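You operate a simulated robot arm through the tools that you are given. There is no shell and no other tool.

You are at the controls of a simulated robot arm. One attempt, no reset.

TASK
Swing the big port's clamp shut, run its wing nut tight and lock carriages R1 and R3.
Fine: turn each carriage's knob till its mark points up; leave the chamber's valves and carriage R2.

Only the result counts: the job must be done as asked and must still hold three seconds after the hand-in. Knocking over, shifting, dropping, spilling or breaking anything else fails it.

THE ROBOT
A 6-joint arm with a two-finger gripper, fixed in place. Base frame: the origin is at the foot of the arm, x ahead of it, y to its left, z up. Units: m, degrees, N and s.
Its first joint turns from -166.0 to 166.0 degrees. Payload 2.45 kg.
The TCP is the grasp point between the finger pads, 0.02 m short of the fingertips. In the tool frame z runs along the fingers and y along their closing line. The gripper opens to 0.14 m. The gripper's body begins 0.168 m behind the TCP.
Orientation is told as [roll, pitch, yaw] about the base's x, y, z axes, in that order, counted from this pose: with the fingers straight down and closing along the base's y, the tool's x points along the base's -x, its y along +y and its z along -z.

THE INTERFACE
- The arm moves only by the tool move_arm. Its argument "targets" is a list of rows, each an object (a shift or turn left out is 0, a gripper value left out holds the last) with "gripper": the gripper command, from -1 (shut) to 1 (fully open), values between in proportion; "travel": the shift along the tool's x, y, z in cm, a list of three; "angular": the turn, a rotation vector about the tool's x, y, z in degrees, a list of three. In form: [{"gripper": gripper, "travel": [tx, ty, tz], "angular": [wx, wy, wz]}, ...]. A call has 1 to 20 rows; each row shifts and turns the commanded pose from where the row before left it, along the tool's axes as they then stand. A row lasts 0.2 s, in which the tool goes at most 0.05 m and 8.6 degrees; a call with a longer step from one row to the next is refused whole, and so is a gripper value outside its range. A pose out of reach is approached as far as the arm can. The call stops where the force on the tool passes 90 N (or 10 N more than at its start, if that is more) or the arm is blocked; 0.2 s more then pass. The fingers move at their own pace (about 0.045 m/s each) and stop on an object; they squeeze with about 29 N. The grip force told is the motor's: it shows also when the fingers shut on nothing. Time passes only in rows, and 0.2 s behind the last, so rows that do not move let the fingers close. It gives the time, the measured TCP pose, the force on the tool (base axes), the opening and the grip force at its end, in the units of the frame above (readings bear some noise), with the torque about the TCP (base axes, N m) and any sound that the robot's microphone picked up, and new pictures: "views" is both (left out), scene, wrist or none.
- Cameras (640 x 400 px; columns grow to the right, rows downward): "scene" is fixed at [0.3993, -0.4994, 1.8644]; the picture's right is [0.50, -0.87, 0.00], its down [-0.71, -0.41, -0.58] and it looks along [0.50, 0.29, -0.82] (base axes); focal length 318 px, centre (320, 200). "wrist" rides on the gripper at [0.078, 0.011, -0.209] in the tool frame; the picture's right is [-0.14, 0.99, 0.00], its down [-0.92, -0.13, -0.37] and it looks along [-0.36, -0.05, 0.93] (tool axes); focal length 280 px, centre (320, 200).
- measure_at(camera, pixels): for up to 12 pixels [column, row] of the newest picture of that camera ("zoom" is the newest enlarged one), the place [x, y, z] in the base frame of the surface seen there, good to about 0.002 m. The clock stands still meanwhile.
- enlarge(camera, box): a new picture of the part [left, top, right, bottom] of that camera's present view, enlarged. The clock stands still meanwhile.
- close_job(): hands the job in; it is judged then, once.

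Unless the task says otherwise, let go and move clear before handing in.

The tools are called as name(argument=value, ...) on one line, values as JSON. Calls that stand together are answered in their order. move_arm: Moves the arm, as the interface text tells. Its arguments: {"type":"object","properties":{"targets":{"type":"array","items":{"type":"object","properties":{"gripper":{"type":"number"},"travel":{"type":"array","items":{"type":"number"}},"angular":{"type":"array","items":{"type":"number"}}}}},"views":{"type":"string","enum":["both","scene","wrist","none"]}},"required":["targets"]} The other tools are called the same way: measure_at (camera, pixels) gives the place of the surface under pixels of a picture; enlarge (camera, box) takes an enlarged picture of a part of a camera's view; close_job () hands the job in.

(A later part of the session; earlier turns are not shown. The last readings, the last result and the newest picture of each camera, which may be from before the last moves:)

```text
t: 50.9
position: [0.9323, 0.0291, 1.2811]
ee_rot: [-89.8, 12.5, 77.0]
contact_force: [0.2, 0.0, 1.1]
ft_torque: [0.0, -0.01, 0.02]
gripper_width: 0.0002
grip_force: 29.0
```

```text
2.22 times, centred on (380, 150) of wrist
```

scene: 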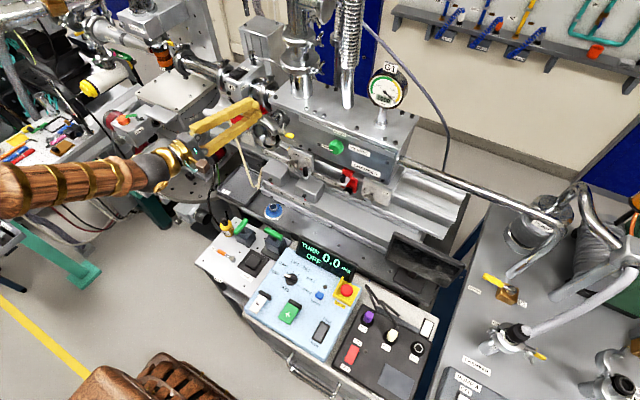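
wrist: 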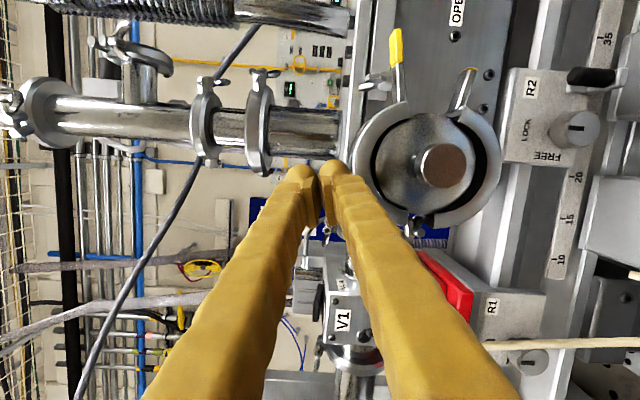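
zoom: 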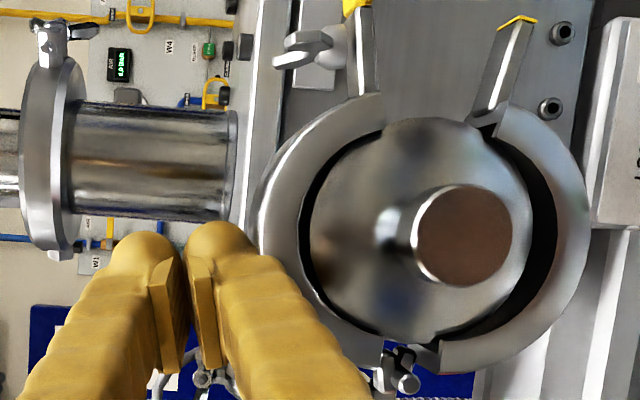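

Almost shut: the two lugs at zoom (360,50) and (505,60) are approaching each other. Continuing.

move_arm(targets=[{"travel": [0.724, 0.462, 0.2], "angular": [0, 0, 5.9]}, {"travel": [0.724, 0.462, 0.2], "angular": [0, 0, 5.9]}])

enlarge(camera="wrist", box=[300, 20, 540, 220])

```text
t: 51.5
position: [0.9337, 0.0132, 1.2751]
ee_rot: [-89.9, 0.5, 76.9]
contact_force: [-0.5, 5.9, 13.7]
ft_torque: [0.3, 0.13, -0.01]
gripper_width: 0.0
grip_force: 28.8
```

scene: 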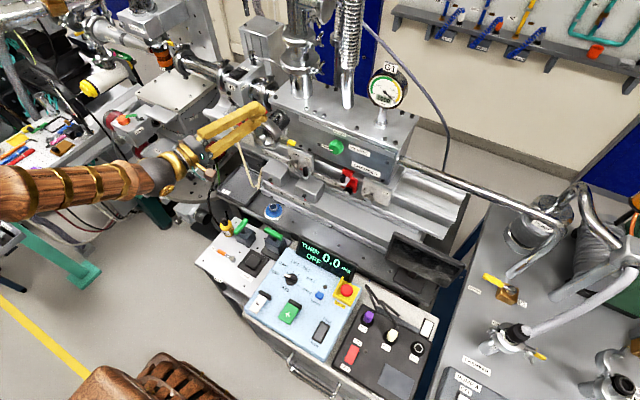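
wrist: 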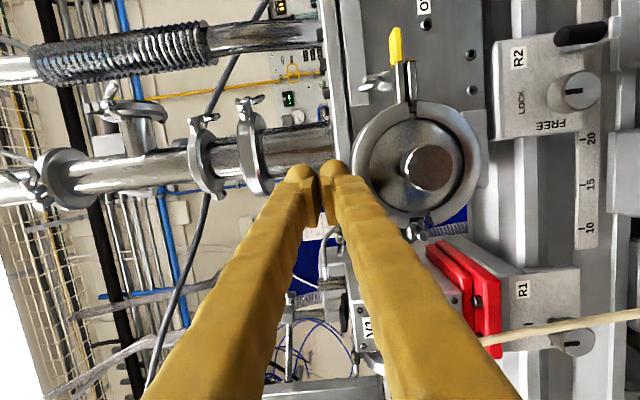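

```text
2.00 times, centred on (420, 120) of wrist
```

zoom: 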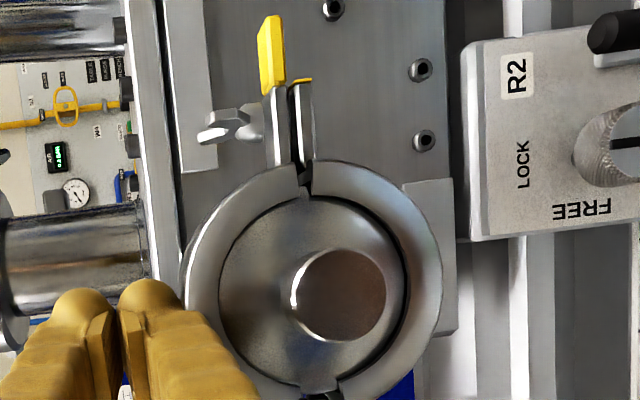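

The jaws now hug the flange with the two lugs side by side (zoom (285,115)); force is rising to 14 N. One more small push to confirm it is fully shut.

move_arm(targets=[{"travel": [0.3, 0.35, 0.1], "angular": [0, 0, 2]}, {"travel": [0.1, 0.3, 0.0]}])

enlarge(camera="wrist", box=[340, 0, 500, 120])

measure_at(camera="zoom", pixels=[[320, 200], [300, 300], [250, 300]])

```text
t: 52.1
position: [0.9323, 0.0103, 1.2741]
ee_rot: [-90.4, -1.3, 77.0]
contact_force: [3.1, 32.8, 69.9]
ft_torque: [0.82, 0.46, -0.23]
gripper_width: 0.0
grip_force: 29.1
```

scene: 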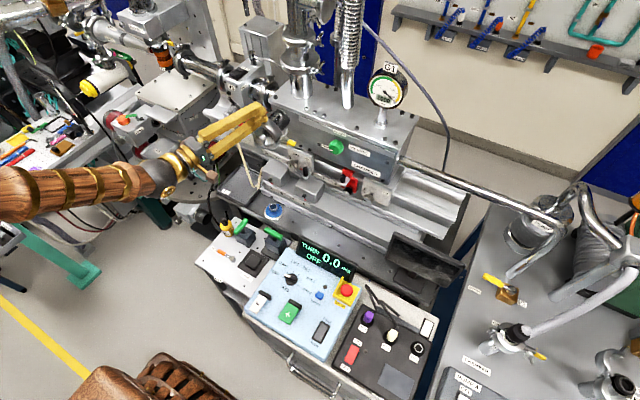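
wrist: 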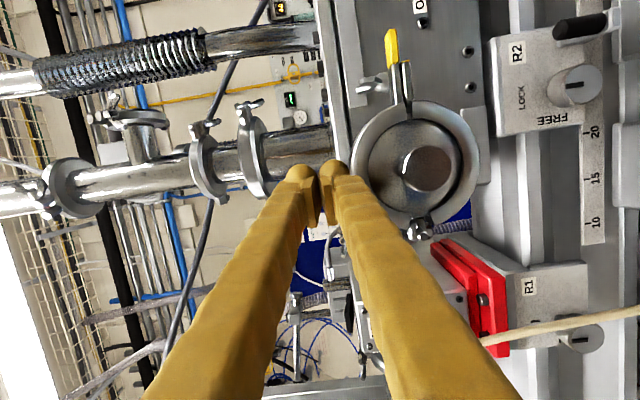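

```text
3.33 times, centred on (420, 60) of wrist
```

zoom: 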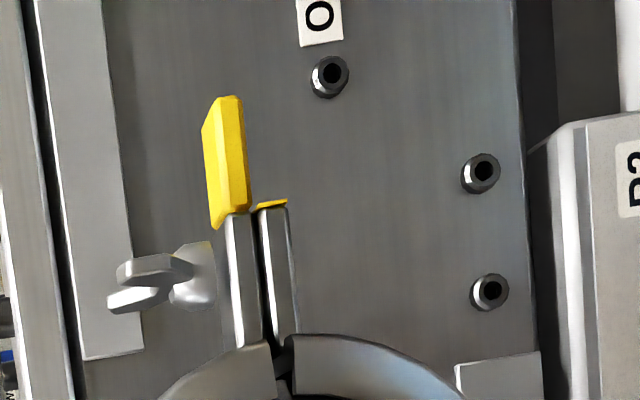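

```text
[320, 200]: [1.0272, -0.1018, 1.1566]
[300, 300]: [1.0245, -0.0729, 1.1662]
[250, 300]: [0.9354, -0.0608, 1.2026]
```

It won't move further at 70 N, so the clamp is shut. I'll back off upward and check that it stays closed.

move_arm(targets=[{"travel": [-0.2, -0.8, 0]}, {"travel": [0, -2, 0]}, {"travel": [0, -1, -3.5]}])

enlarge(camera="wrist", box=[340, 0, 540, 160])

enlarge(camera="scene", box=[240, 90, 320, 160])

```text
t: 52.9
position: [0.9008, 0.0174, 1.3031]
ee_rot: [-89.5, -1.3, 76.8]
contact_force: [0.1, -0.2, -0.6]
ft_torque: [0.03, 0.03, -0.03]
gripper_width: 0.0001
grip_force: 29.3
```

scene: 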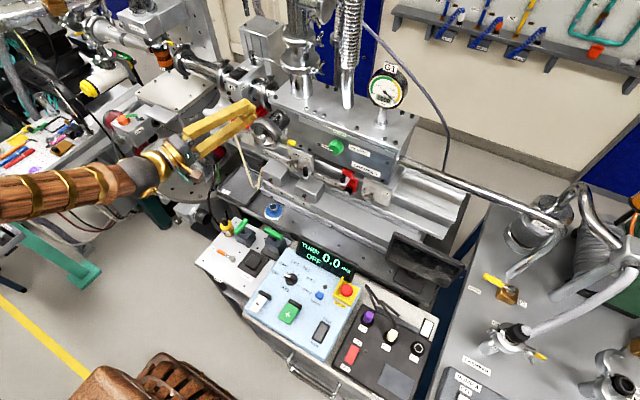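
wrist: 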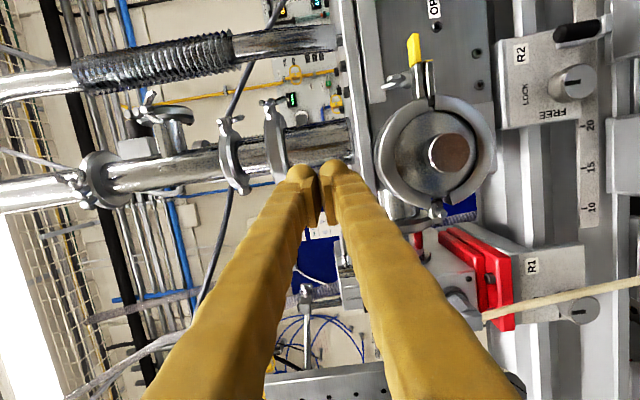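

```text
2.50 times, centred on (440, 80) of wrist
```

zoom: 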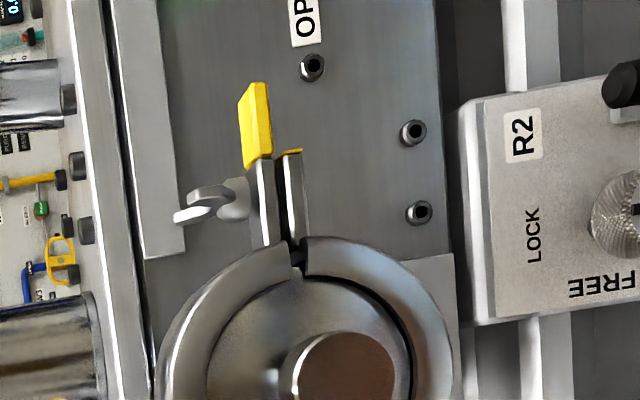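

```text
5.71 times, centred on (280, 125) of scene
```

zoom: 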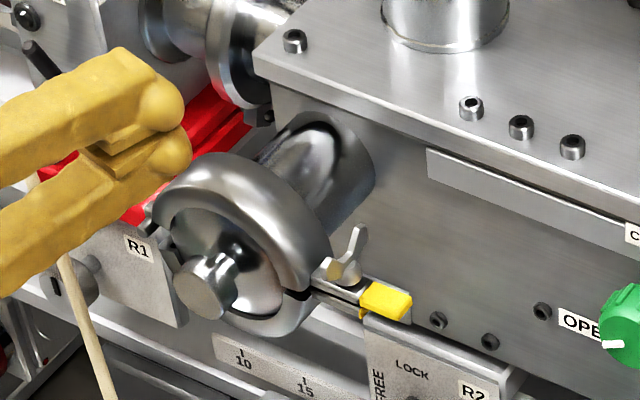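

The clamp stays closed with just a hair of spring-back; the wing nut sits on top of the upper lug at zoom (345,258) with a vertical axis. I'll measure the nut from both cameras.

measure_at(camera="zoom", pixels=[[359, 235], [352, 258], [347, 272], [328, 268], [335, 275], [385, 298], [360, 310], [320, 285], [330, 300], [435, 320], [270, 190], [200, 285]])

enlarge(camera="wrist", box=[370, 20, 470, 120])

measure_at(camera="zoom", pixels=[[100, 225], [70, 250], [130, 215], [160, 235], [200, 240], [230, 240], [290, 240], [225, 100], [265, 140], [260, 330], [340, 340], [290, 160]])

```text
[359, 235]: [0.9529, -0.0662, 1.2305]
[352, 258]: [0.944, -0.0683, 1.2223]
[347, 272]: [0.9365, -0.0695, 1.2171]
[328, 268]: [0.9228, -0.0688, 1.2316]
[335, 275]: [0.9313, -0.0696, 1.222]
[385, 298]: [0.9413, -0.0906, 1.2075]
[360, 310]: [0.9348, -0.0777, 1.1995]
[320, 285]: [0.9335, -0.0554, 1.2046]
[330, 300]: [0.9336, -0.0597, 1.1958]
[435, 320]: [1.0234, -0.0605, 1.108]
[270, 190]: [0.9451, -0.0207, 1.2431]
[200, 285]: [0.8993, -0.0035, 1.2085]
```

```text
4.00 times, centred on (420, 70) of wrist
```

zoom: 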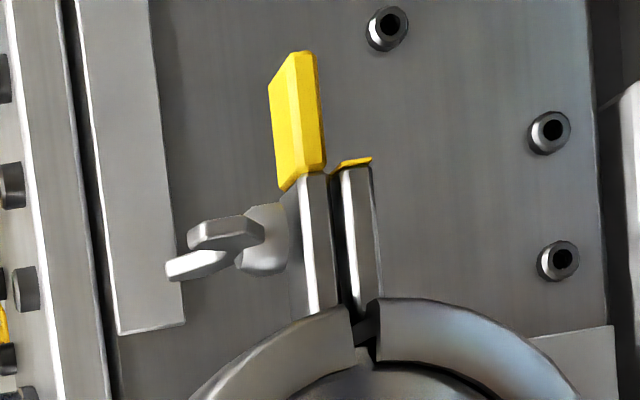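

```text
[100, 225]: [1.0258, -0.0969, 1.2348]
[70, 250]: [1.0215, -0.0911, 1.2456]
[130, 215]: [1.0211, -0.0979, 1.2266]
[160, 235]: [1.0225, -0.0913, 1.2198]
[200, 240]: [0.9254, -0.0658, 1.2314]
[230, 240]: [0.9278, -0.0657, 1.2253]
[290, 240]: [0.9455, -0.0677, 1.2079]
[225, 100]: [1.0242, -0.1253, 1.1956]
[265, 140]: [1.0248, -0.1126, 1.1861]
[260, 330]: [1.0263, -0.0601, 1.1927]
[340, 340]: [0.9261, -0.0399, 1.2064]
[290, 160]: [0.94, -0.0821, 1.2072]
```

The nut's axis is about (x 0.938, y −0.068), wings along x with tips at z≈1.231 (0.923 to 0.954). I'll turn it with the tool pointing down; first measuring overhead clearance around the chamber's pipes.

measure_at(camera="scene", pixels=[[300, 75], [288, 85], [312, 85], [300, 98], [288, 50], [318, 50], [300, 30], [330, 72], [322, 60], [345, 70], [272, 90], [275, 70]])

enlarge(camera="scene", box=[230, 0, 390, 130])

```text
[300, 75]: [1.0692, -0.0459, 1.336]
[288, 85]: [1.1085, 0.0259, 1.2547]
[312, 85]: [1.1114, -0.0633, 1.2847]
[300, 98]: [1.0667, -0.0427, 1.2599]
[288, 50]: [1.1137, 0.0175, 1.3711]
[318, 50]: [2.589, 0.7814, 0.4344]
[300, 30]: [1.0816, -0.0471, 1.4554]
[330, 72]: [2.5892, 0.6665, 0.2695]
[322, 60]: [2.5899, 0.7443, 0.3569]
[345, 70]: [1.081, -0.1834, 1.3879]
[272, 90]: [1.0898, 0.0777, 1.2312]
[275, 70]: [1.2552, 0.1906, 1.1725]
```

```text
3.08 times, centred on (310, 65) of scene
```

zoom: 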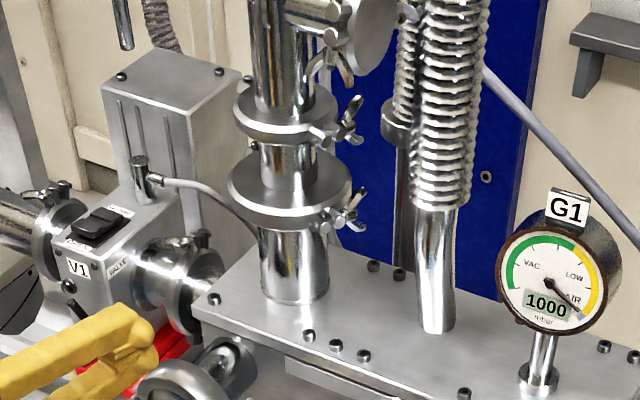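

Checking the positions of the flanges and clamp hardware above the chamber, since the gripper body will be at z≥1.39 there.

measure_at(camera="zoom", pixels=[[350, 205], [358, 228], [340, 210], [350, 120], [352, 105], [345, 70], [330, 35], [375, 40], [290, 212], [260, 195], [285, 133], [290, 20]])

```text
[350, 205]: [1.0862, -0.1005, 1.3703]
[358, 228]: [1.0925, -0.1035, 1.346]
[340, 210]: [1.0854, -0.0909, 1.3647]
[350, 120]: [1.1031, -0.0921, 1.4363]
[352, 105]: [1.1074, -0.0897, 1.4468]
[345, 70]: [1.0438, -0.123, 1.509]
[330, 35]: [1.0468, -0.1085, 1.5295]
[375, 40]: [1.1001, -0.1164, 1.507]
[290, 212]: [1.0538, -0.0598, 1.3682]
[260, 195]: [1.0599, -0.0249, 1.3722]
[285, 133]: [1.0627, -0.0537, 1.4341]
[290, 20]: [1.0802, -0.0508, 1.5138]
```

There's clearance of 3–4 cm as long as the camera side stays away from +x. I'll retreat, then pitch the tool down.

move_arm(targets=[{"gripper": -0.6, "travel": [0, 0, -4.5]}, {"travel": [0, -4.5, -1.5]}, {"travel": [0, -4.5, -1.5]}, {"angular": [-8.2, 0, 0]}, {"angular": [-8.2, 0, 0]}, {"angular": [-8.2, 0, 0]}, {"angular": [-8.2, 0, 0]}], views="none")

move_arm(targets=[{"angular": [-8.2, 0, 0]}, {"angular": [-8.2, 0, 0]}, {"angular": [-8.2, 0, 0]}, {"angular": [-8.2, 0, 0]}, {"angular": [-8.2, 0, 0]}, {"angular": [-8.2, 0, 0]}, {"angular": [-8, 0, 0]}])

```text
t: 54.5
position: [0.8295, 0.0267, 1.4026]
ee_rot: [-58.4, 1.5, 77.4]
contact_force: [-1.5, 4.0, -3.8]
ft_torque: [-0.34, -0.59, -0.44]
gripper_width: 0.0282
grip_force: 0.1
```

```text
t: 56.1
position: [0.8266, 0.0327, 1.3976]
ee_rot: [0.2, -1.3, 76.8]
contact_force: [-0.7, 0.4, 0.2]
ft_torque: [0.0, -0.1, 0.03]
gripper_width: 0.0279
grip_force: 0.1
```

scene: 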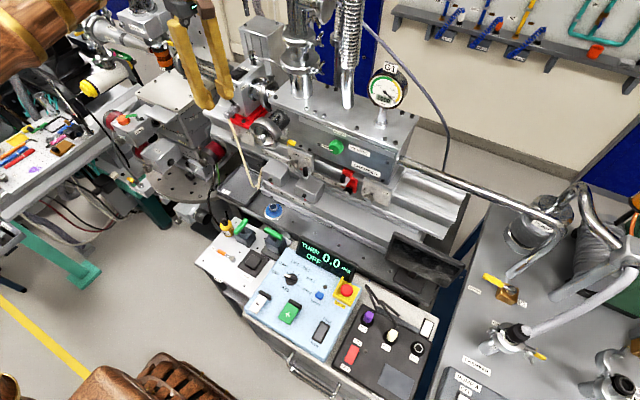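
wrist: 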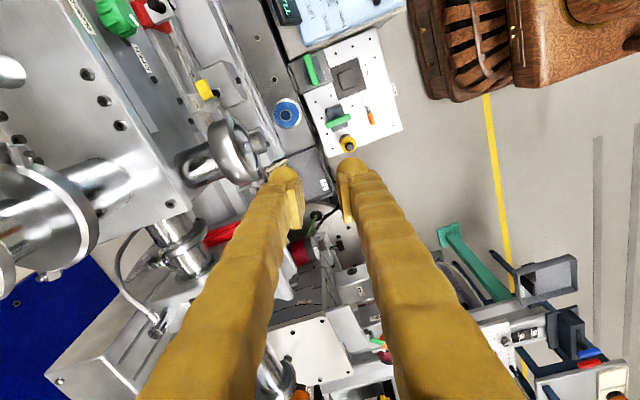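

Tool is down at (0.827,0.033,1.398). I'll rotate it to yaw 0 and move above the wing nut at (0.938,−0.068).

move_arm(targets=[{"angular": [0, 0, 8.5]}, {"angular": [0, 0, 8.5]}, {"angular": [0, 0, 8.5]}, {"angular": [0, 0, 8.5]}, {"angular": [0, 0, 8.5]}, {"angular": [0, 0, 8.5]}, {"angular": [0, 0, 8.5]}, {"angular": [0, 0, 8.5]}, {"angular": [0, 0, 8.5]}], views="none")

move_arm(targets=[{"travel": [-2.5, -2.5, 0]}, {"travel": [-2.5, -2.5, 0]}, {"travel": [-2.5, -2.5, 0]}, {"travel": [-2.5, -2.5, 0]}])

enlarge(camera="wrist", box=[240, 120, 400, 260])

```text
t: 58.1
position: [0.8265, 0.0321, 1.3969]
ee_rot: [1.4, -0.1, 0.1]
contact_force: [0.1, -0.1, 0.6]
ft_torque: [0.02, 0.01, 0.04]
gripper_width: 0.028
grip_force: 0.0
```

```text
t: 59.1
position: [0.9263, -0.0649, 1.392]
ee_rot: [1.3, -0.2, 0.5]
contact_force: [-0.2, 0.1, 0.1]
ft_torque: [-0.01, -0.06, -0.04]
gripper_width: 0.0282
grip_force: 0.0
```

scene: 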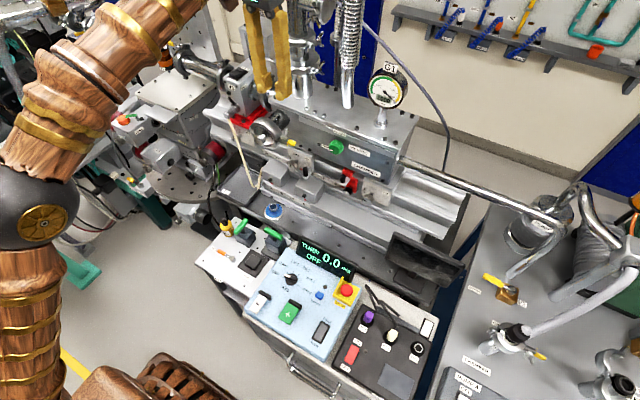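
wrist: 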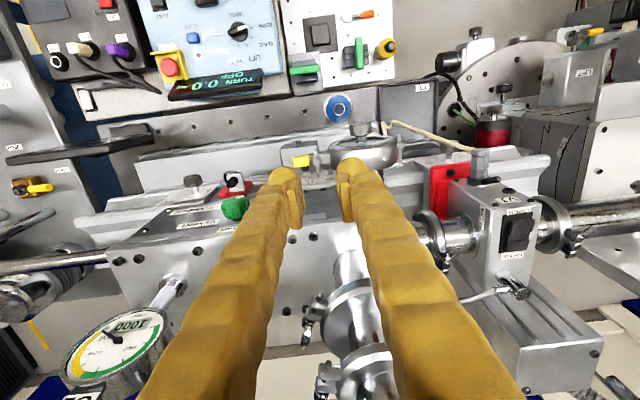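

```text
2.86 times, centred on (320, 190) of wrist
```

zoom: 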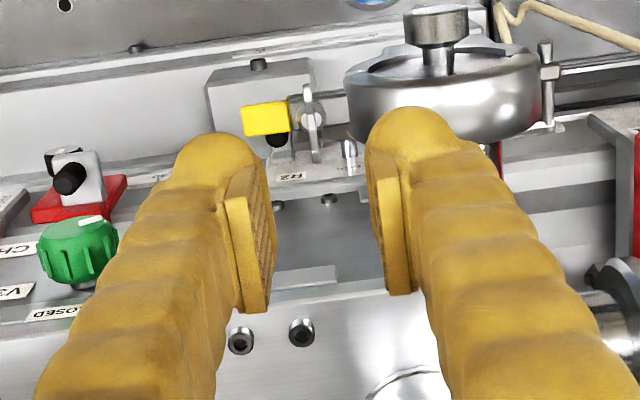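

The nut is visible at zoom (310,120) between the finger tips. I'll zoom in and measure its wings from above.

enlarge(camera="wrist", box=[285, 135, 345, 185])

measure_at(camera="zoom", pixels=[[320, 200], [330, 130], [330, 250], [300, 160], [350, 160], [310, 210]])

```text
8.00 times, centred on (315, 160) of wrist
```

zoom: 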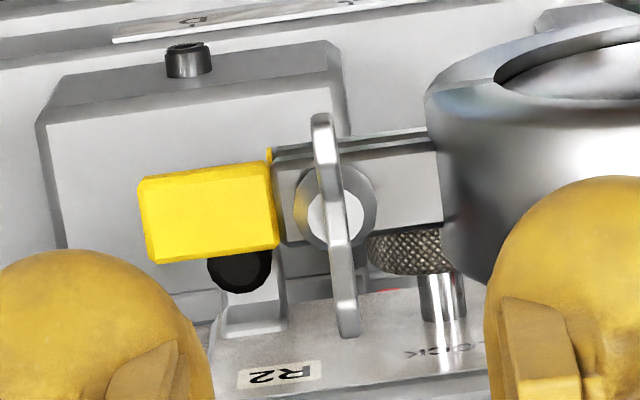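

```text
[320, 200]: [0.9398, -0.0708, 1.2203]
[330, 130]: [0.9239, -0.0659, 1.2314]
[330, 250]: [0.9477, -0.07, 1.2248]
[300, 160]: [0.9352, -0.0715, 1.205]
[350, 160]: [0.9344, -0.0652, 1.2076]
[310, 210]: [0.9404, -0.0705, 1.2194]
```

From above the nut's wings lie along x (front tip zoom (322,125), back tip (347,330)). I need the clearance between nut and ring, so I'll measure the ring and lug here.

measure_at(camera="zoom", pixels=[[432, 100], [440, 130], [450, 180], [470, 240], [480, 150], [500, 120], [540, 130], [580, 140], [620, 130], [430, 160], [400, 175], [290, 180]])

measure_at(camera="zoom", pixels=[[322, 125], [325, 160], [345, 320], [340, 280], [338, 215], [370, 205], [302, 205], [200, 205], [150, 210], [265, 190], [335, 240], [318, 118]])

```text
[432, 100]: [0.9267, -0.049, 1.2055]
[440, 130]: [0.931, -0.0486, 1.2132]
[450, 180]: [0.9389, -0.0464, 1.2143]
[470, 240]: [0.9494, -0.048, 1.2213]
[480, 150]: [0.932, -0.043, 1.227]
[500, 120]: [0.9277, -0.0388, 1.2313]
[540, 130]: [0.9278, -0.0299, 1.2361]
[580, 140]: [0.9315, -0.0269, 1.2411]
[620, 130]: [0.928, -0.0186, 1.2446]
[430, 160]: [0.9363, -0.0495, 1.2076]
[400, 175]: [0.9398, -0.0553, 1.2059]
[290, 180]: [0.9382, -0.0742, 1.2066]
```

```text
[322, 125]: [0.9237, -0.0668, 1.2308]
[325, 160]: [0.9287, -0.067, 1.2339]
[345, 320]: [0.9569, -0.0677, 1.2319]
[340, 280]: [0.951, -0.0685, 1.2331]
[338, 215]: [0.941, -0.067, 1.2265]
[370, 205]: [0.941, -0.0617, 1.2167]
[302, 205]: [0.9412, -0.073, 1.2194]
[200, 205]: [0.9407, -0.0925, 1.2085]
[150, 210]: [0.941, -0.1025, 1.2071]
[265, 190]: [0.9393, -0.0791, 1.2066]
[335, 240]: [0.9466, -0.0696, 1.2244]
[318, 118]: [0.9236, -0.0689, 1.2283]
```

The ring's outer radius is ~49 mm and the gap between nut and ring is too tight for a finger to turn inside, so I'll turn the nut by pushing its wings with one open finger from the free side (clockwise from above). First rotate the tool to yaw −90° and fully open the gripper.

move_arm(targets=[{"gripper": 1, "travel": [3, 0, 0], "angular": [0, 0, -8.2]}, {"travel": [3, 0, 0], "angular": [0, 0, -8.2]}, {"travel": [3, 0, 0], "angular": [0, 0, -8.2]}, {"angular": [0, 0, -8.2]}, {"angular": [0, 0, -8.2]}, {"angular": [0, 0, -8.2]}, {"angular": [0, 0, -8.2]}, {"angular": [0, 0, -8.2]}, {"angular": [0, 0, -8.2]}, {"angular": [0, 0, -8.2]}, {"angular": [0, 0, -8]}])

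```text
t: 61.5
position: [0.8391, -0.0803, 1.3941]
ee_rot: [-0.1, -1.3, 90.6]
contact_force: [-0.3, -0.6, -0.1]
ft_torque: [-0.02, 0.0, 0.01]
gripper_width: 0.14
grip_force: 0.1
```

scene: 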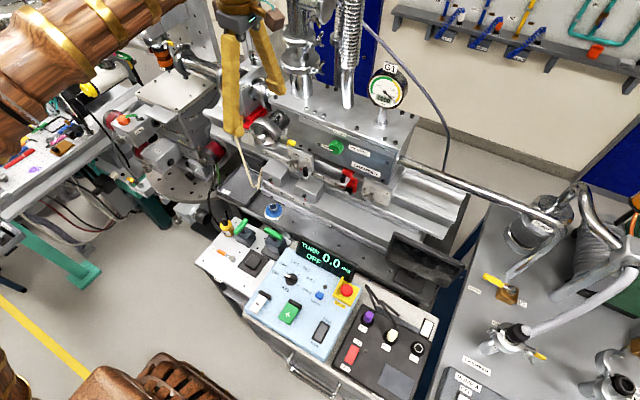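
wrist: 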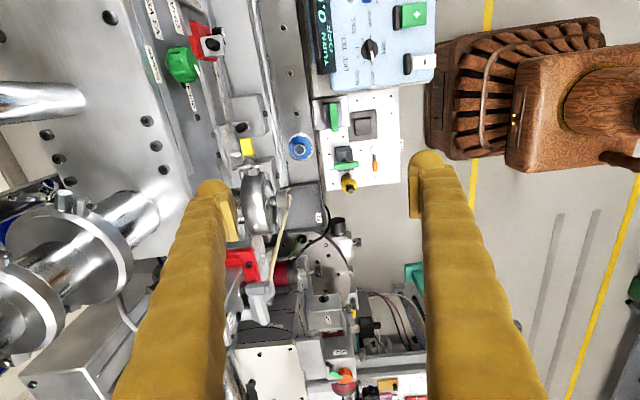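

Now the back finger is at picture left (215,185) and the yellow lug with the nut at (247,148). Zooming to see the nut's wings from this side.

enlarge(camera="wrist", box=[200, 110, 300, 200])

measure_at(camera="zoom", pixels=[[285, 170], [300, 150], [250, 165], [300, 180], [320, 200], [270, 200]])

```text
4.44 times, centred on (250, 155) of wrist
```

zoom: 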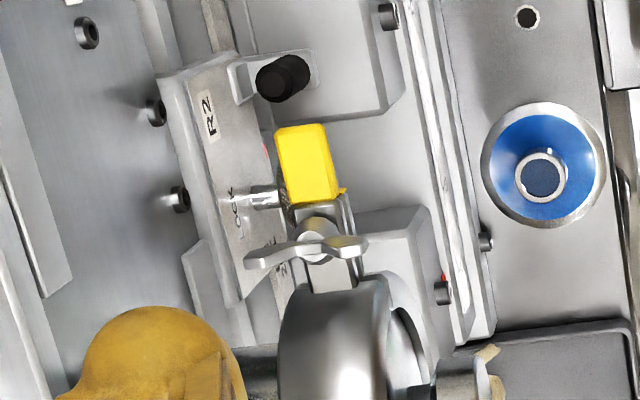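

```text
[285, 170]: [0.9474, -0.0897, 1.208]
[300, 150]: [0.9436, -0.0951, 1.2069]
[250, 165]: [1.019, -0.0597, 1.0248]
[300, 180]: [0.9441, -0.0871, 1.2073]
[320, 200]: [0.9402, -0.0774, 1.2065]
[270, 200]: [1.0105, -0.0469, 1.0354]
```

The wings are clearly visible (zoom (245,262) to (365,240)). I'll position the back finger in front-right of the nut (inner face x≈0.90, side edge y≈−0.085) and lower to just above wing height.

move_arm(targets=[{"travel": [2.27, 0.9, 0], "angular": [0, 1.3, 0]}, {"travel": [0, 0, 4.4]}, {"travel": [0, 0, 4.4]}, {"travel": [0, 0, 4.4]}])

enlarge(camera="wrist", box=[160, 110, 280, 220])

```text
t: 62.5
position: [0.8309, -0.1027, 1.264]
ee_rot: [-0.1, 0.0, 90.4]
contact_force: [-0.4, 0.1, -0.1]
ft_torque: [-0.01, -0.01, -0.02]
gripper_width: 0.14
grip_force: 0.1
```

scene: 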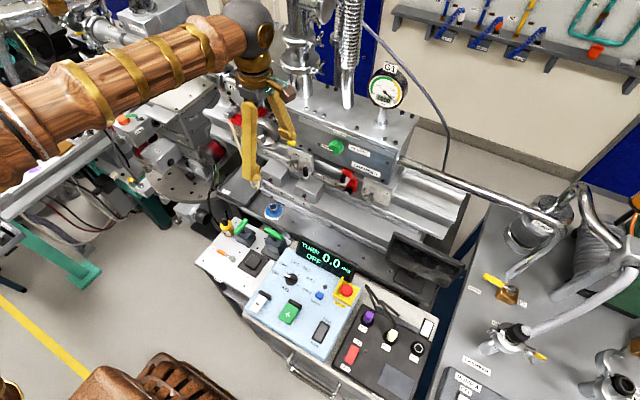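
wrist: 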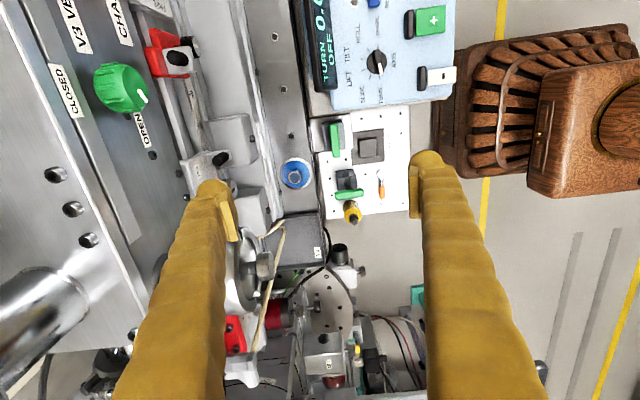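

```text
3.64 times, centred on (220, 165) of wrist
```

zoom: 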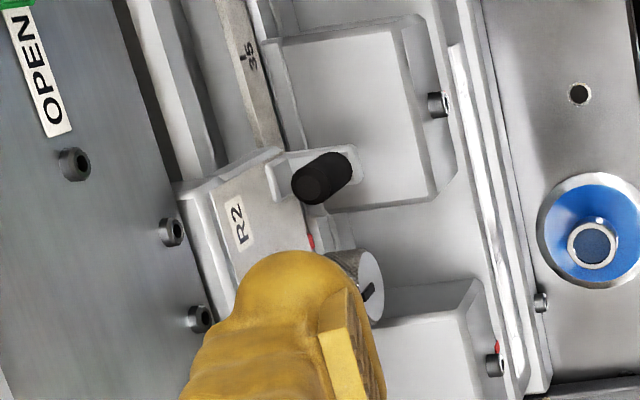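

From this side the finger hides the nut. I'll raise, flip the tool 180° so the camera sits on the ring side, and redo the approach.

move_arm(targets=[{"travel": [0, 0, -4.5]}, {"travel": [0, 0, -4.5]}, {"angular": [0, 0, 8.5]}, {"angular": [0, 0, 8.5]}, {"angular": [0, 0, 8.5]}, {"angular": [0, 0, 8.5]}, {"angular": [0, 0, 8.5]}, {"angular": [0, 0, 8.5]}, {"angular": [0, 0, 8.5]}, {"angular": [0, 0, 8.5]}, {"angular": [0, 0, 8.5]}, {"angular": [0, 0, 8.5]}, {"angular": [0, 0, 5]}], views="none")

move_arm(targets=[{"angular": [0, 0, 8.5]}, {"angular": [0, 0, 8.5]}, {"angular": [0, 0, 8.5]}, {"angular": [0, 0, 8.5]}, {"angular": [0, 0, 8.5]}, {"angular": [0, 0, 8.5]}, {"angular": [0, 0, 8.5]}, {"angular": [0, 0, 8.5]}, {"angular": [0, 0, 8.5]}, {"angular": [0, 0, 8.5]}, {"angular": [0, 0, 5.4]}])

```text
t: 65.3
position: [0.831, -0.1013, 1.3517]
ee_rot: [0.0, -0.1, 0.3]
contact_force: [-0.3, 0.2, 0.1]
ft_torque: [-0.02, 0.02, 0.0]
gripper_width: 0.1401
grip_force: 0.0
```

```text
t: 67.7
position: [0.8307, -0.1021, 1.3516]
ee_rot: [0.1, 0.0, -90.2]
contact_force: [0.5, -0.2, -0.6]
ft_torque: [0.03, -0.01, -0.02]
gripper_width: 0.14
grip_force: 0.1
```

scene: 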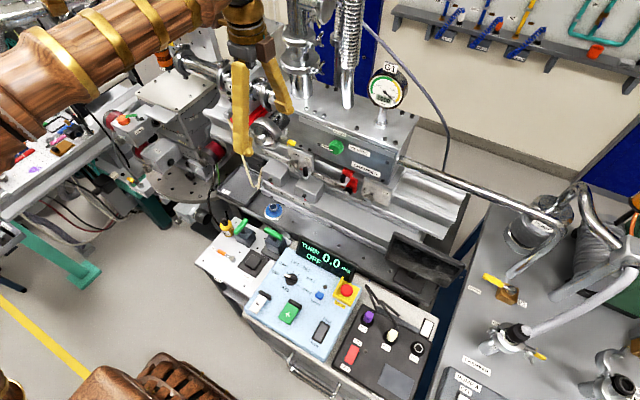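
wrist: 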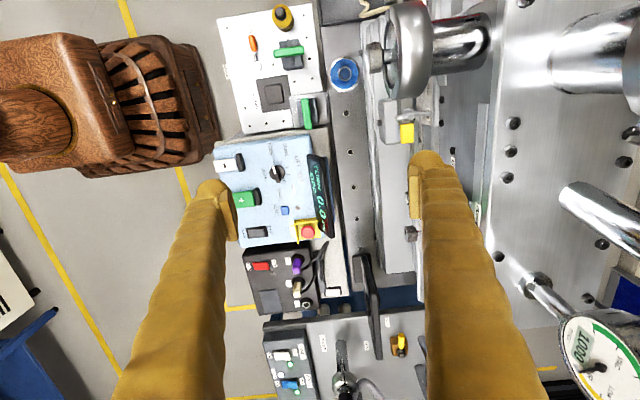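

The nut is now visible above the right (back) finger at (412,115). I'll lower to wing height beside it.

move_arm(targets=[{"travel": [0, 0, 4]}, {"travel": [0, 0, 4]}, {"travel": [0, 0, 3.5]}])

enlarge(camera="wrist", box=[360, 60, 500, 190])

```text
t: 68.5
position: [0.8305, -0.1021, 1.2383]
ee_rot: [0.1, -0.1, -90.0]
contact_force: [0.0, -0.9, 0.7]
ft_torque: [-0.02, -0.03, -0.01]
gripper_width: 0.1401
grip_force: 0.1
```

scene: 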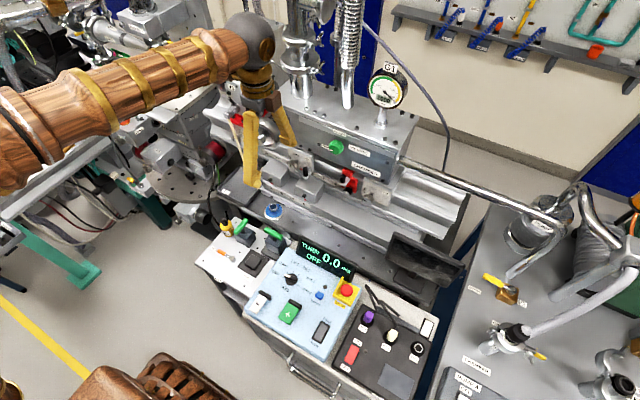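
wrist: 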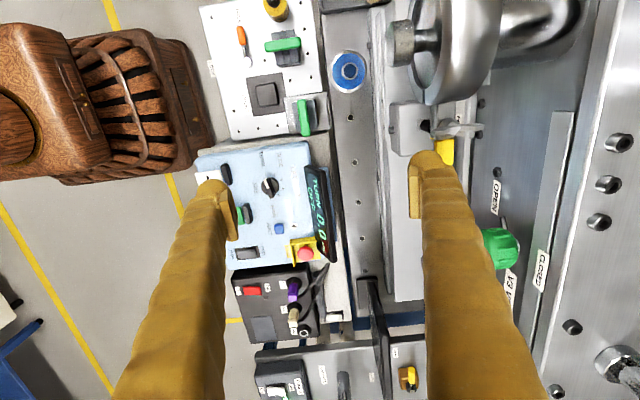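

```text
3.08 times, centred on (430, 125) of wrist
```

zoom: 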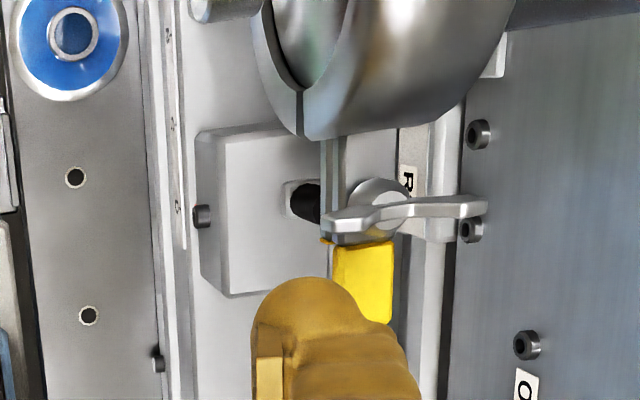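

Clear view: nut at zoom (378,205), front wing tip (325,228), finger tip just below it at (310,285). Pushing the finger toward +y will swing the front wing clockwise. I'll nudge 1.5 cm and look.

move_arm(targets=[{"travel": [0.5, -0.2, 0]}, {"travel": [0.5, 0, 0]}, {"travel": [0.5, 0, 0]}], views="wrist")

enlarge(camera="wrist", box=[360, 60, 500, 190])

```text
t: 69.3
position: [0.8292, -0.0875, 1.2372]
ee_rot: [0.1, 0.1, -89.9]
contact_force: [-0.2, 0.0, 0.7]
ft_torque: [-0.02, -0.04, 0.0]
gripper_width: 0.1402
grip_force: 0.0
```

wrist: 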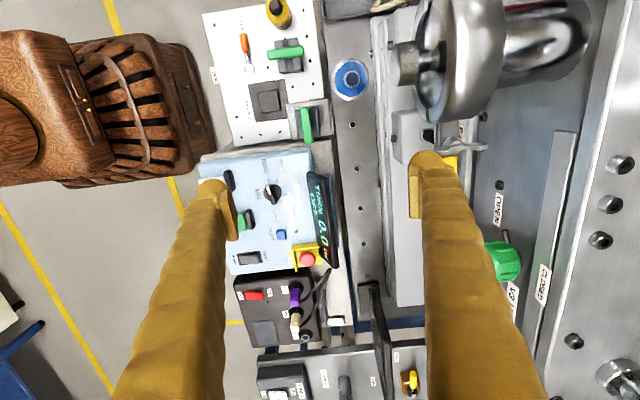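

```text
3.08 times, centred on (430, 125) of wrist
```

zoom: 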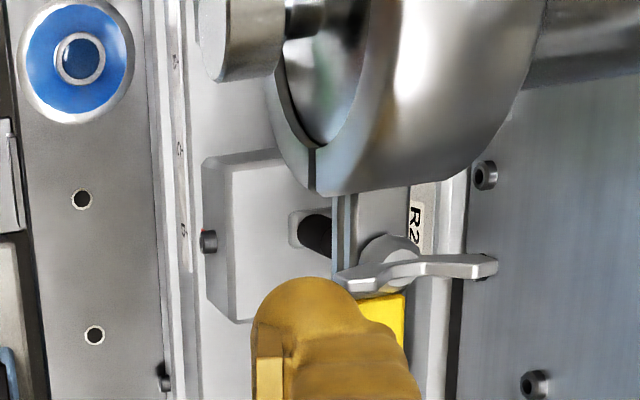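

The finger tip is about to touch the front wing (zoom (345,285)). Pushing another 1.2 cm.

move_arm(targets=[{"travel": [0.4, 0, 0]}, {"travel": [0.4, 0, 0]}, {"travel": [0.4, 0, 0]}], views="wrist")

enlarge(camera="wrist", box=[360, 80, 500, 210])

```text
t: 70.1
position: [0.8285, -0.0752, 1.2371]
ee_rot: [0.1, 0.0, -90.0]
contact_force: [-0.6, 0.2, -0.7]
ft_torque: [0.0, -0.03, 0.09]
gripper_width: 0.14
grip_force: 0.1
```

wrist: 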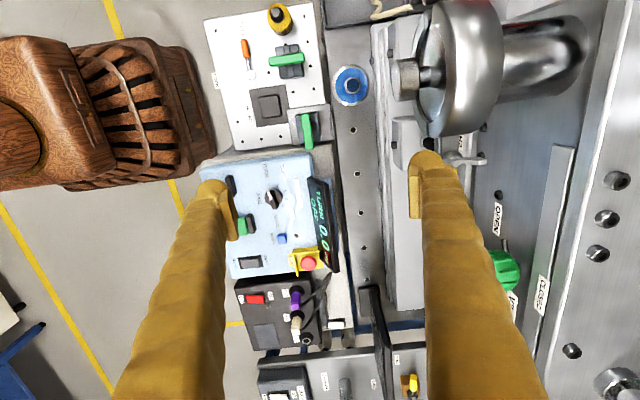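

```text
3.08 times, centred on (430, 145) of wrist
```

zoom: 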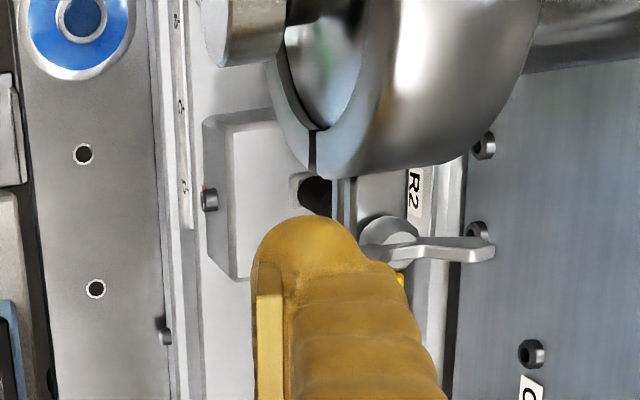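

The finger passed without touching: its solid part is thinner than it looks. I'll back off, shift 1.7 cm toward the nut and push again.

move_arm(targets=[{"travel": [-2, 0, 0]}, {"travel": [0, 1.7, 0]}, {"travel": [0.6, 0, 0]}, {"travel": [0.6, 0, 0]}], views="wrist")

enlarge(camera="wrist", box=[360, 80, 500, 210])

```text
t: 71.1
position: [0.8453, -0.0827, 1.2357]
ee_rot: [0.1, 0.1, -90.1]
contact_force: [0.4, -0.4, 0.3]
ft_torque: [0.03, -0.01, -0.05]
gripper_width: 0.1398
grip_force: 0.1
```

wrist: 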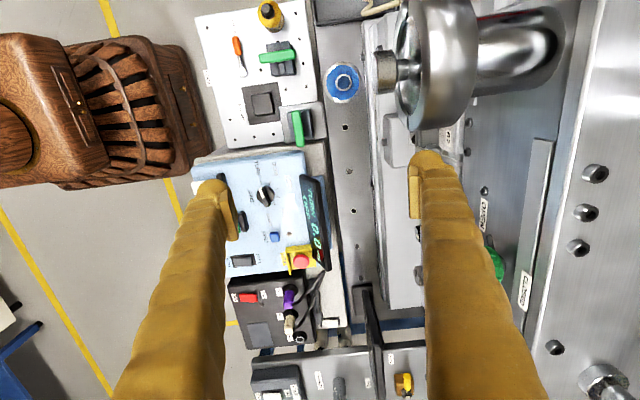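

```text
3.08 times, centred on (430, 145) of wrist
```

zoom: 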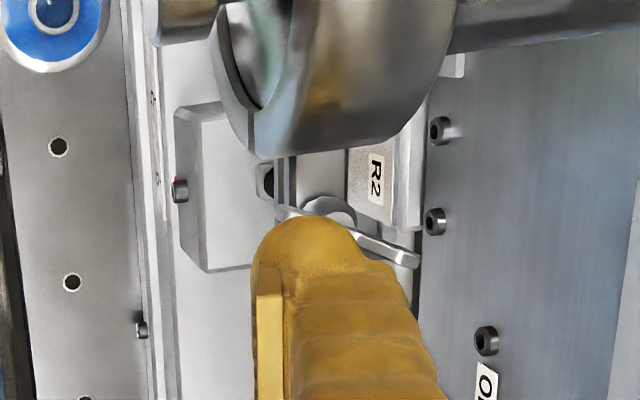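

The wings have begun to turn clockwise (zoom (280,210) to (418,260)). Continuing the push.

move_arm(targets=[{"travel": [0.5, 0, 0]}, {"travel": [0.5, 0, 0]}], views="wrist")

enlarge(camera="wrist", box=[360, 80, 500, 210])

```text
t: 71.7
position: [0.8462, -0.0726, 1.2378]
ee_rot: [0.1, 0.1, -90.0]
contact_force: [-0.4, 1.0, 0.7]
ft_torque: [-0.01, 0.05, 0.02]
gripper_width: 0.1402
grip_force: 0.0
```

wrist: 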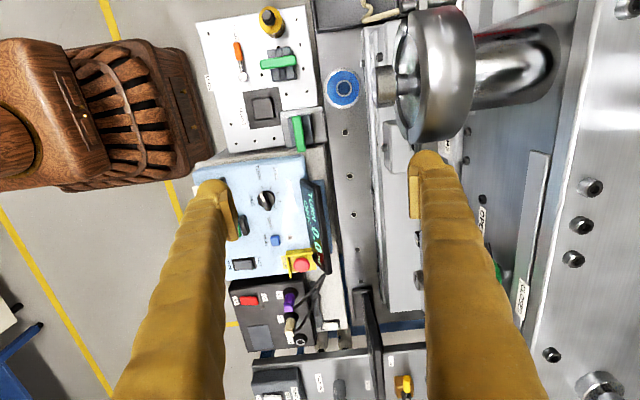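

```text
3.08 times, centred on (430, 145) of wrist
```

zoom: 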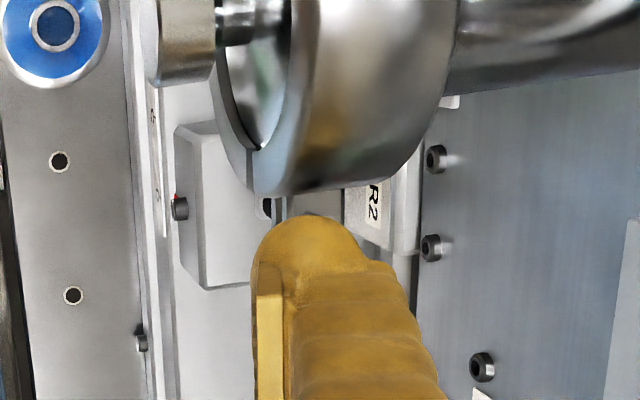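

The nut slipped behind the finger but turns with almost no force, so the thread is running freely. I'll take the finger round to the back of the other wing, ready to sweep it toward −x.

move_arm(targets=[{"travel": [-1.7, 0, 0]}, {"travel": [-1.7, 0, 0]}, {"travel": [0, 2.2, 0]}, {"travel": [0, 2.2, 0]}], views="wrist")

enlarge(camera="wrist", box=[340, 60, 500, 190])

```text
t: 72.7
position: [0.8881, -0.1063, 1.2367]
ee_rot: [0.1, 0.0, -90.1]
contact_force: [-0.6, -0.8, 0.2]
ft_torque: [0.03, -0.03, -0.01]
gripper_width: 0.14
grip_force: 0.1
```

wrist: 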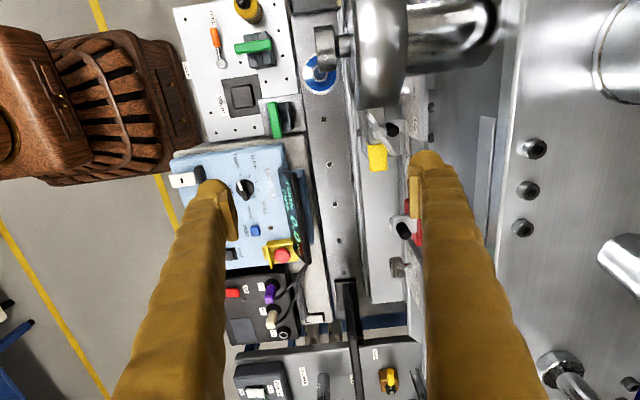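

```text
3.08 times, centred on (420, 125) of wrist
```

zoom: 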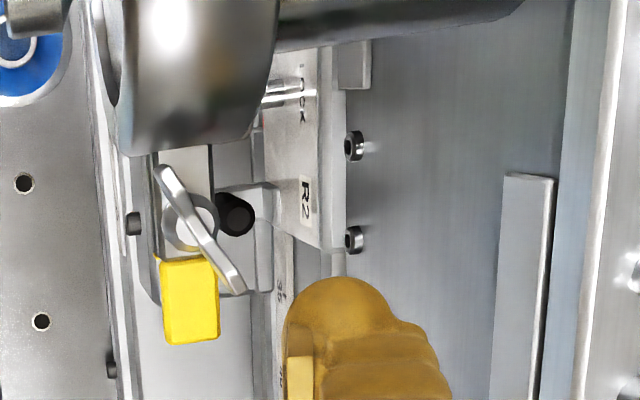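

Wings now at about −55° (zoom (165,175) to (240,290)); the finger stands behind them. I'll step +y 1.2 cm and sweep −x.

move_arm(targets=[{"travel": [1.2, 0, 0]}, {"travel": [0, -0.9, 0]}, {"travel": [0, -0.9, 0]}, {"travel": [0, -0.9, 0]}, {"travel": [0, -0.9, 0]}, {"travel": [0, -0.9, 0]}], views="wrist")

enlarge(camera="wrist", box=[340, 60, 500, 190])

```text
t: 74.1
position: [0.8446, -0.0956, 1.2371]
ee_rot: [0.1, 0.0, -90.1]
contact_force: [-3.1, -12.8, 32.0]
ft_torque: [0.39, -2.65, -0.92]
gripper_width: 0.1402
grip_force: 0.2
```

wrist: 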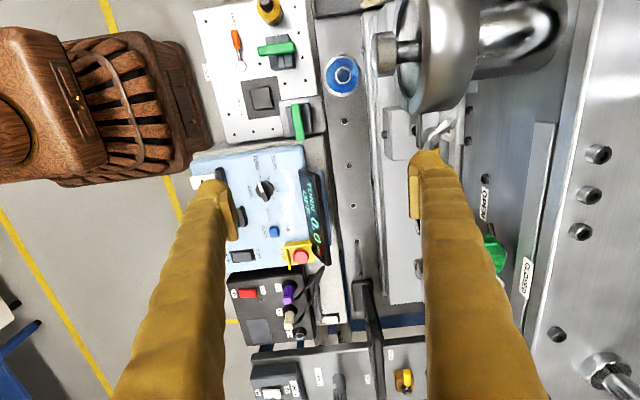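

```text
3.08 times, centred on (420, 125) of wrist
```

zoom: 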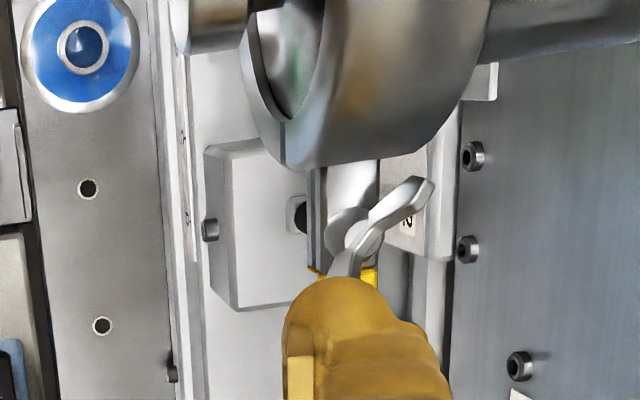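

The wings turned on to about −130°, but the reading shows a 32 N upward load at the finger corner, so I'll lift slightly to relieve it and look again.

move_arm(targets=[{"travel": [-0.3, 0.2, -0.5]}], views="wrist")

enlarge(camera="wrist", box=[360, 80, 480, 170])

enlarge(camera="scene", box=[250, 110, 330, 180])

```text
t: 74.5
position: [0.8473, -0.0977, 1.2388]
ee_rot: [-0.1, 0.1, -89.9]
contact_force: [-3.3, -0.8, 2.2]
ft_torque: [0.01, -0.05, -0.01]
gripper_width: 0.1383
grip_force: 0.0
```

wrist: 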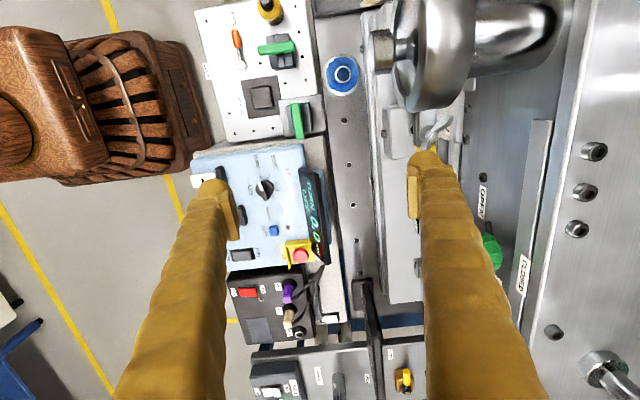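

```text
4.44 times, centred on (420, 125) of wrist
```

zoom: 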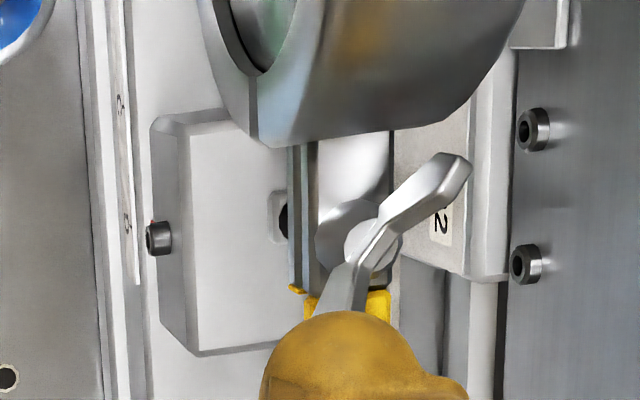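

```text
5.71 times, centred on (290, 145) of scene
```

zoom: 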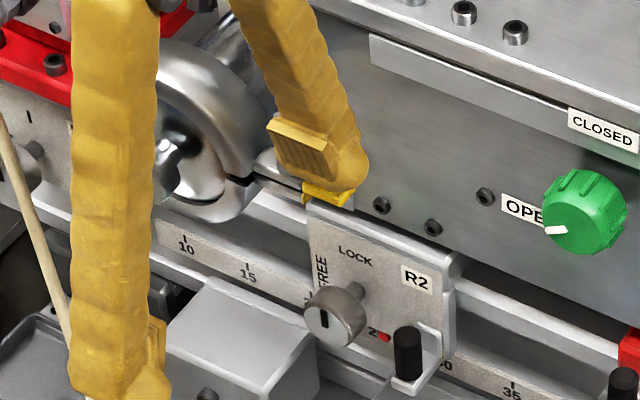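

Load relieved. The front wing is at about −148°; now pushing +y with the finger in front of the nut to carry it past −180°.

move_arm(targets=[{"travel": [0.6, 0, 0]}, {"travel": [0.6, 0, 0]}, {"travel": [0.6, 0, 0]}, {"travel": [0.6, 0, 0]}], views="wrist")

enlarge(camera="wrist", box=[360, 80, 480, 170])

```text
t: 75.5
position: [0.8473, -0.0742, 1.2418]
ee_rot: [0.1, 0.0, -90.0]
contact_force: [0.1, -0.9, 1.3]
ft_torque: [-0.02, -0.17, -0.04]
gripper_width: 0.1404
grip_force: 0.1
```

wrist: 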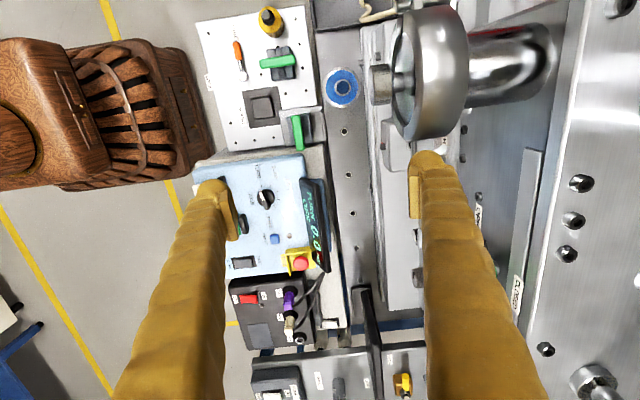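

```text
4.44 times, centred on (420, 125) of wrist
```

zoom: 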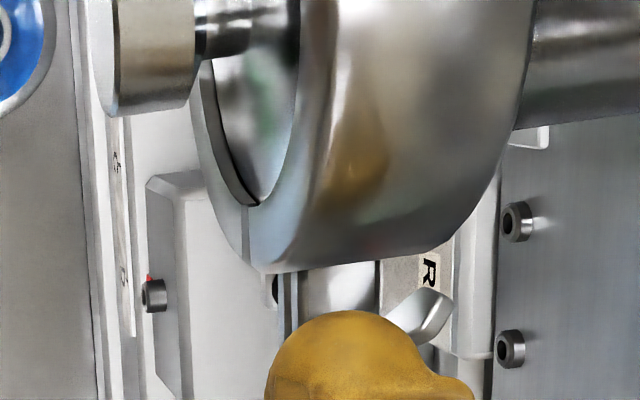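

The back wing still shows at zoom (430,310), so this push slid past. I'll measure the wing's present height.

measure_at(camera="zoom", pixels=[[430, 305], [410, 318], [440, 320], [330, 290], [400, 330], [340, 350]])

move_arm(targets=[{"travel": [-1.5, 0, 0]}, {"travel": [-1.5, 0, 0]}], views="wrist")

enlarge(camera="wrist", box=[360, 60, 480, 150])

```text
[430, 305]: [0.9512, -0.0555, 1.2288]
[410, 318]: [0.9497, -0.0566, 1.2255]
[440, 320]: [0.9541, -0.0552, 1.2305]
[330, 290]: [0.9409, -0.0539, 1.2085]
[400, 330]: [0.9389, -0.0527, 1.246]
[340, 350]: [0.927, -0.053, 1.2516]
```

```text
t: 76.1
position: [0.8493, -0.1045, 1.2402]
ee_rot: [0.1, 0.0, -90.0]
contact_force: [0.6, 0.3, 0.1]
ft_torque: [0.0, 0.01, -0.01]
gripper_width: 0.1403
grip_force: 0.0
```

wrist: 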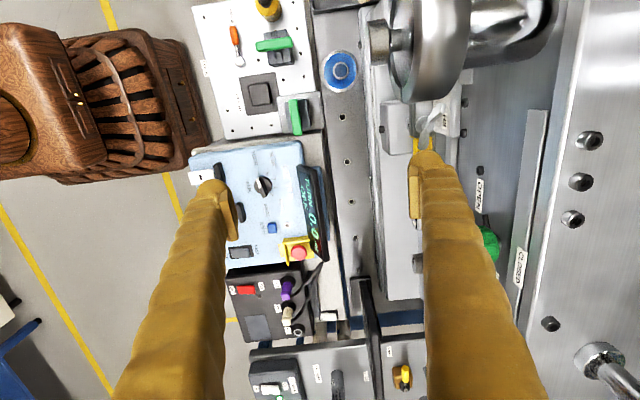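

```text
4.44 times, centred on (420, 105) of wrist
```

zoom: 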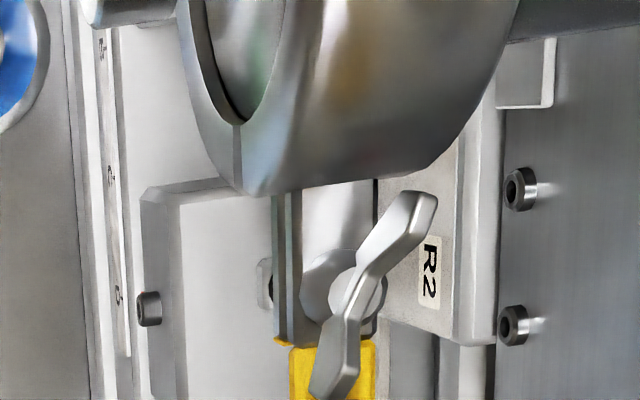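

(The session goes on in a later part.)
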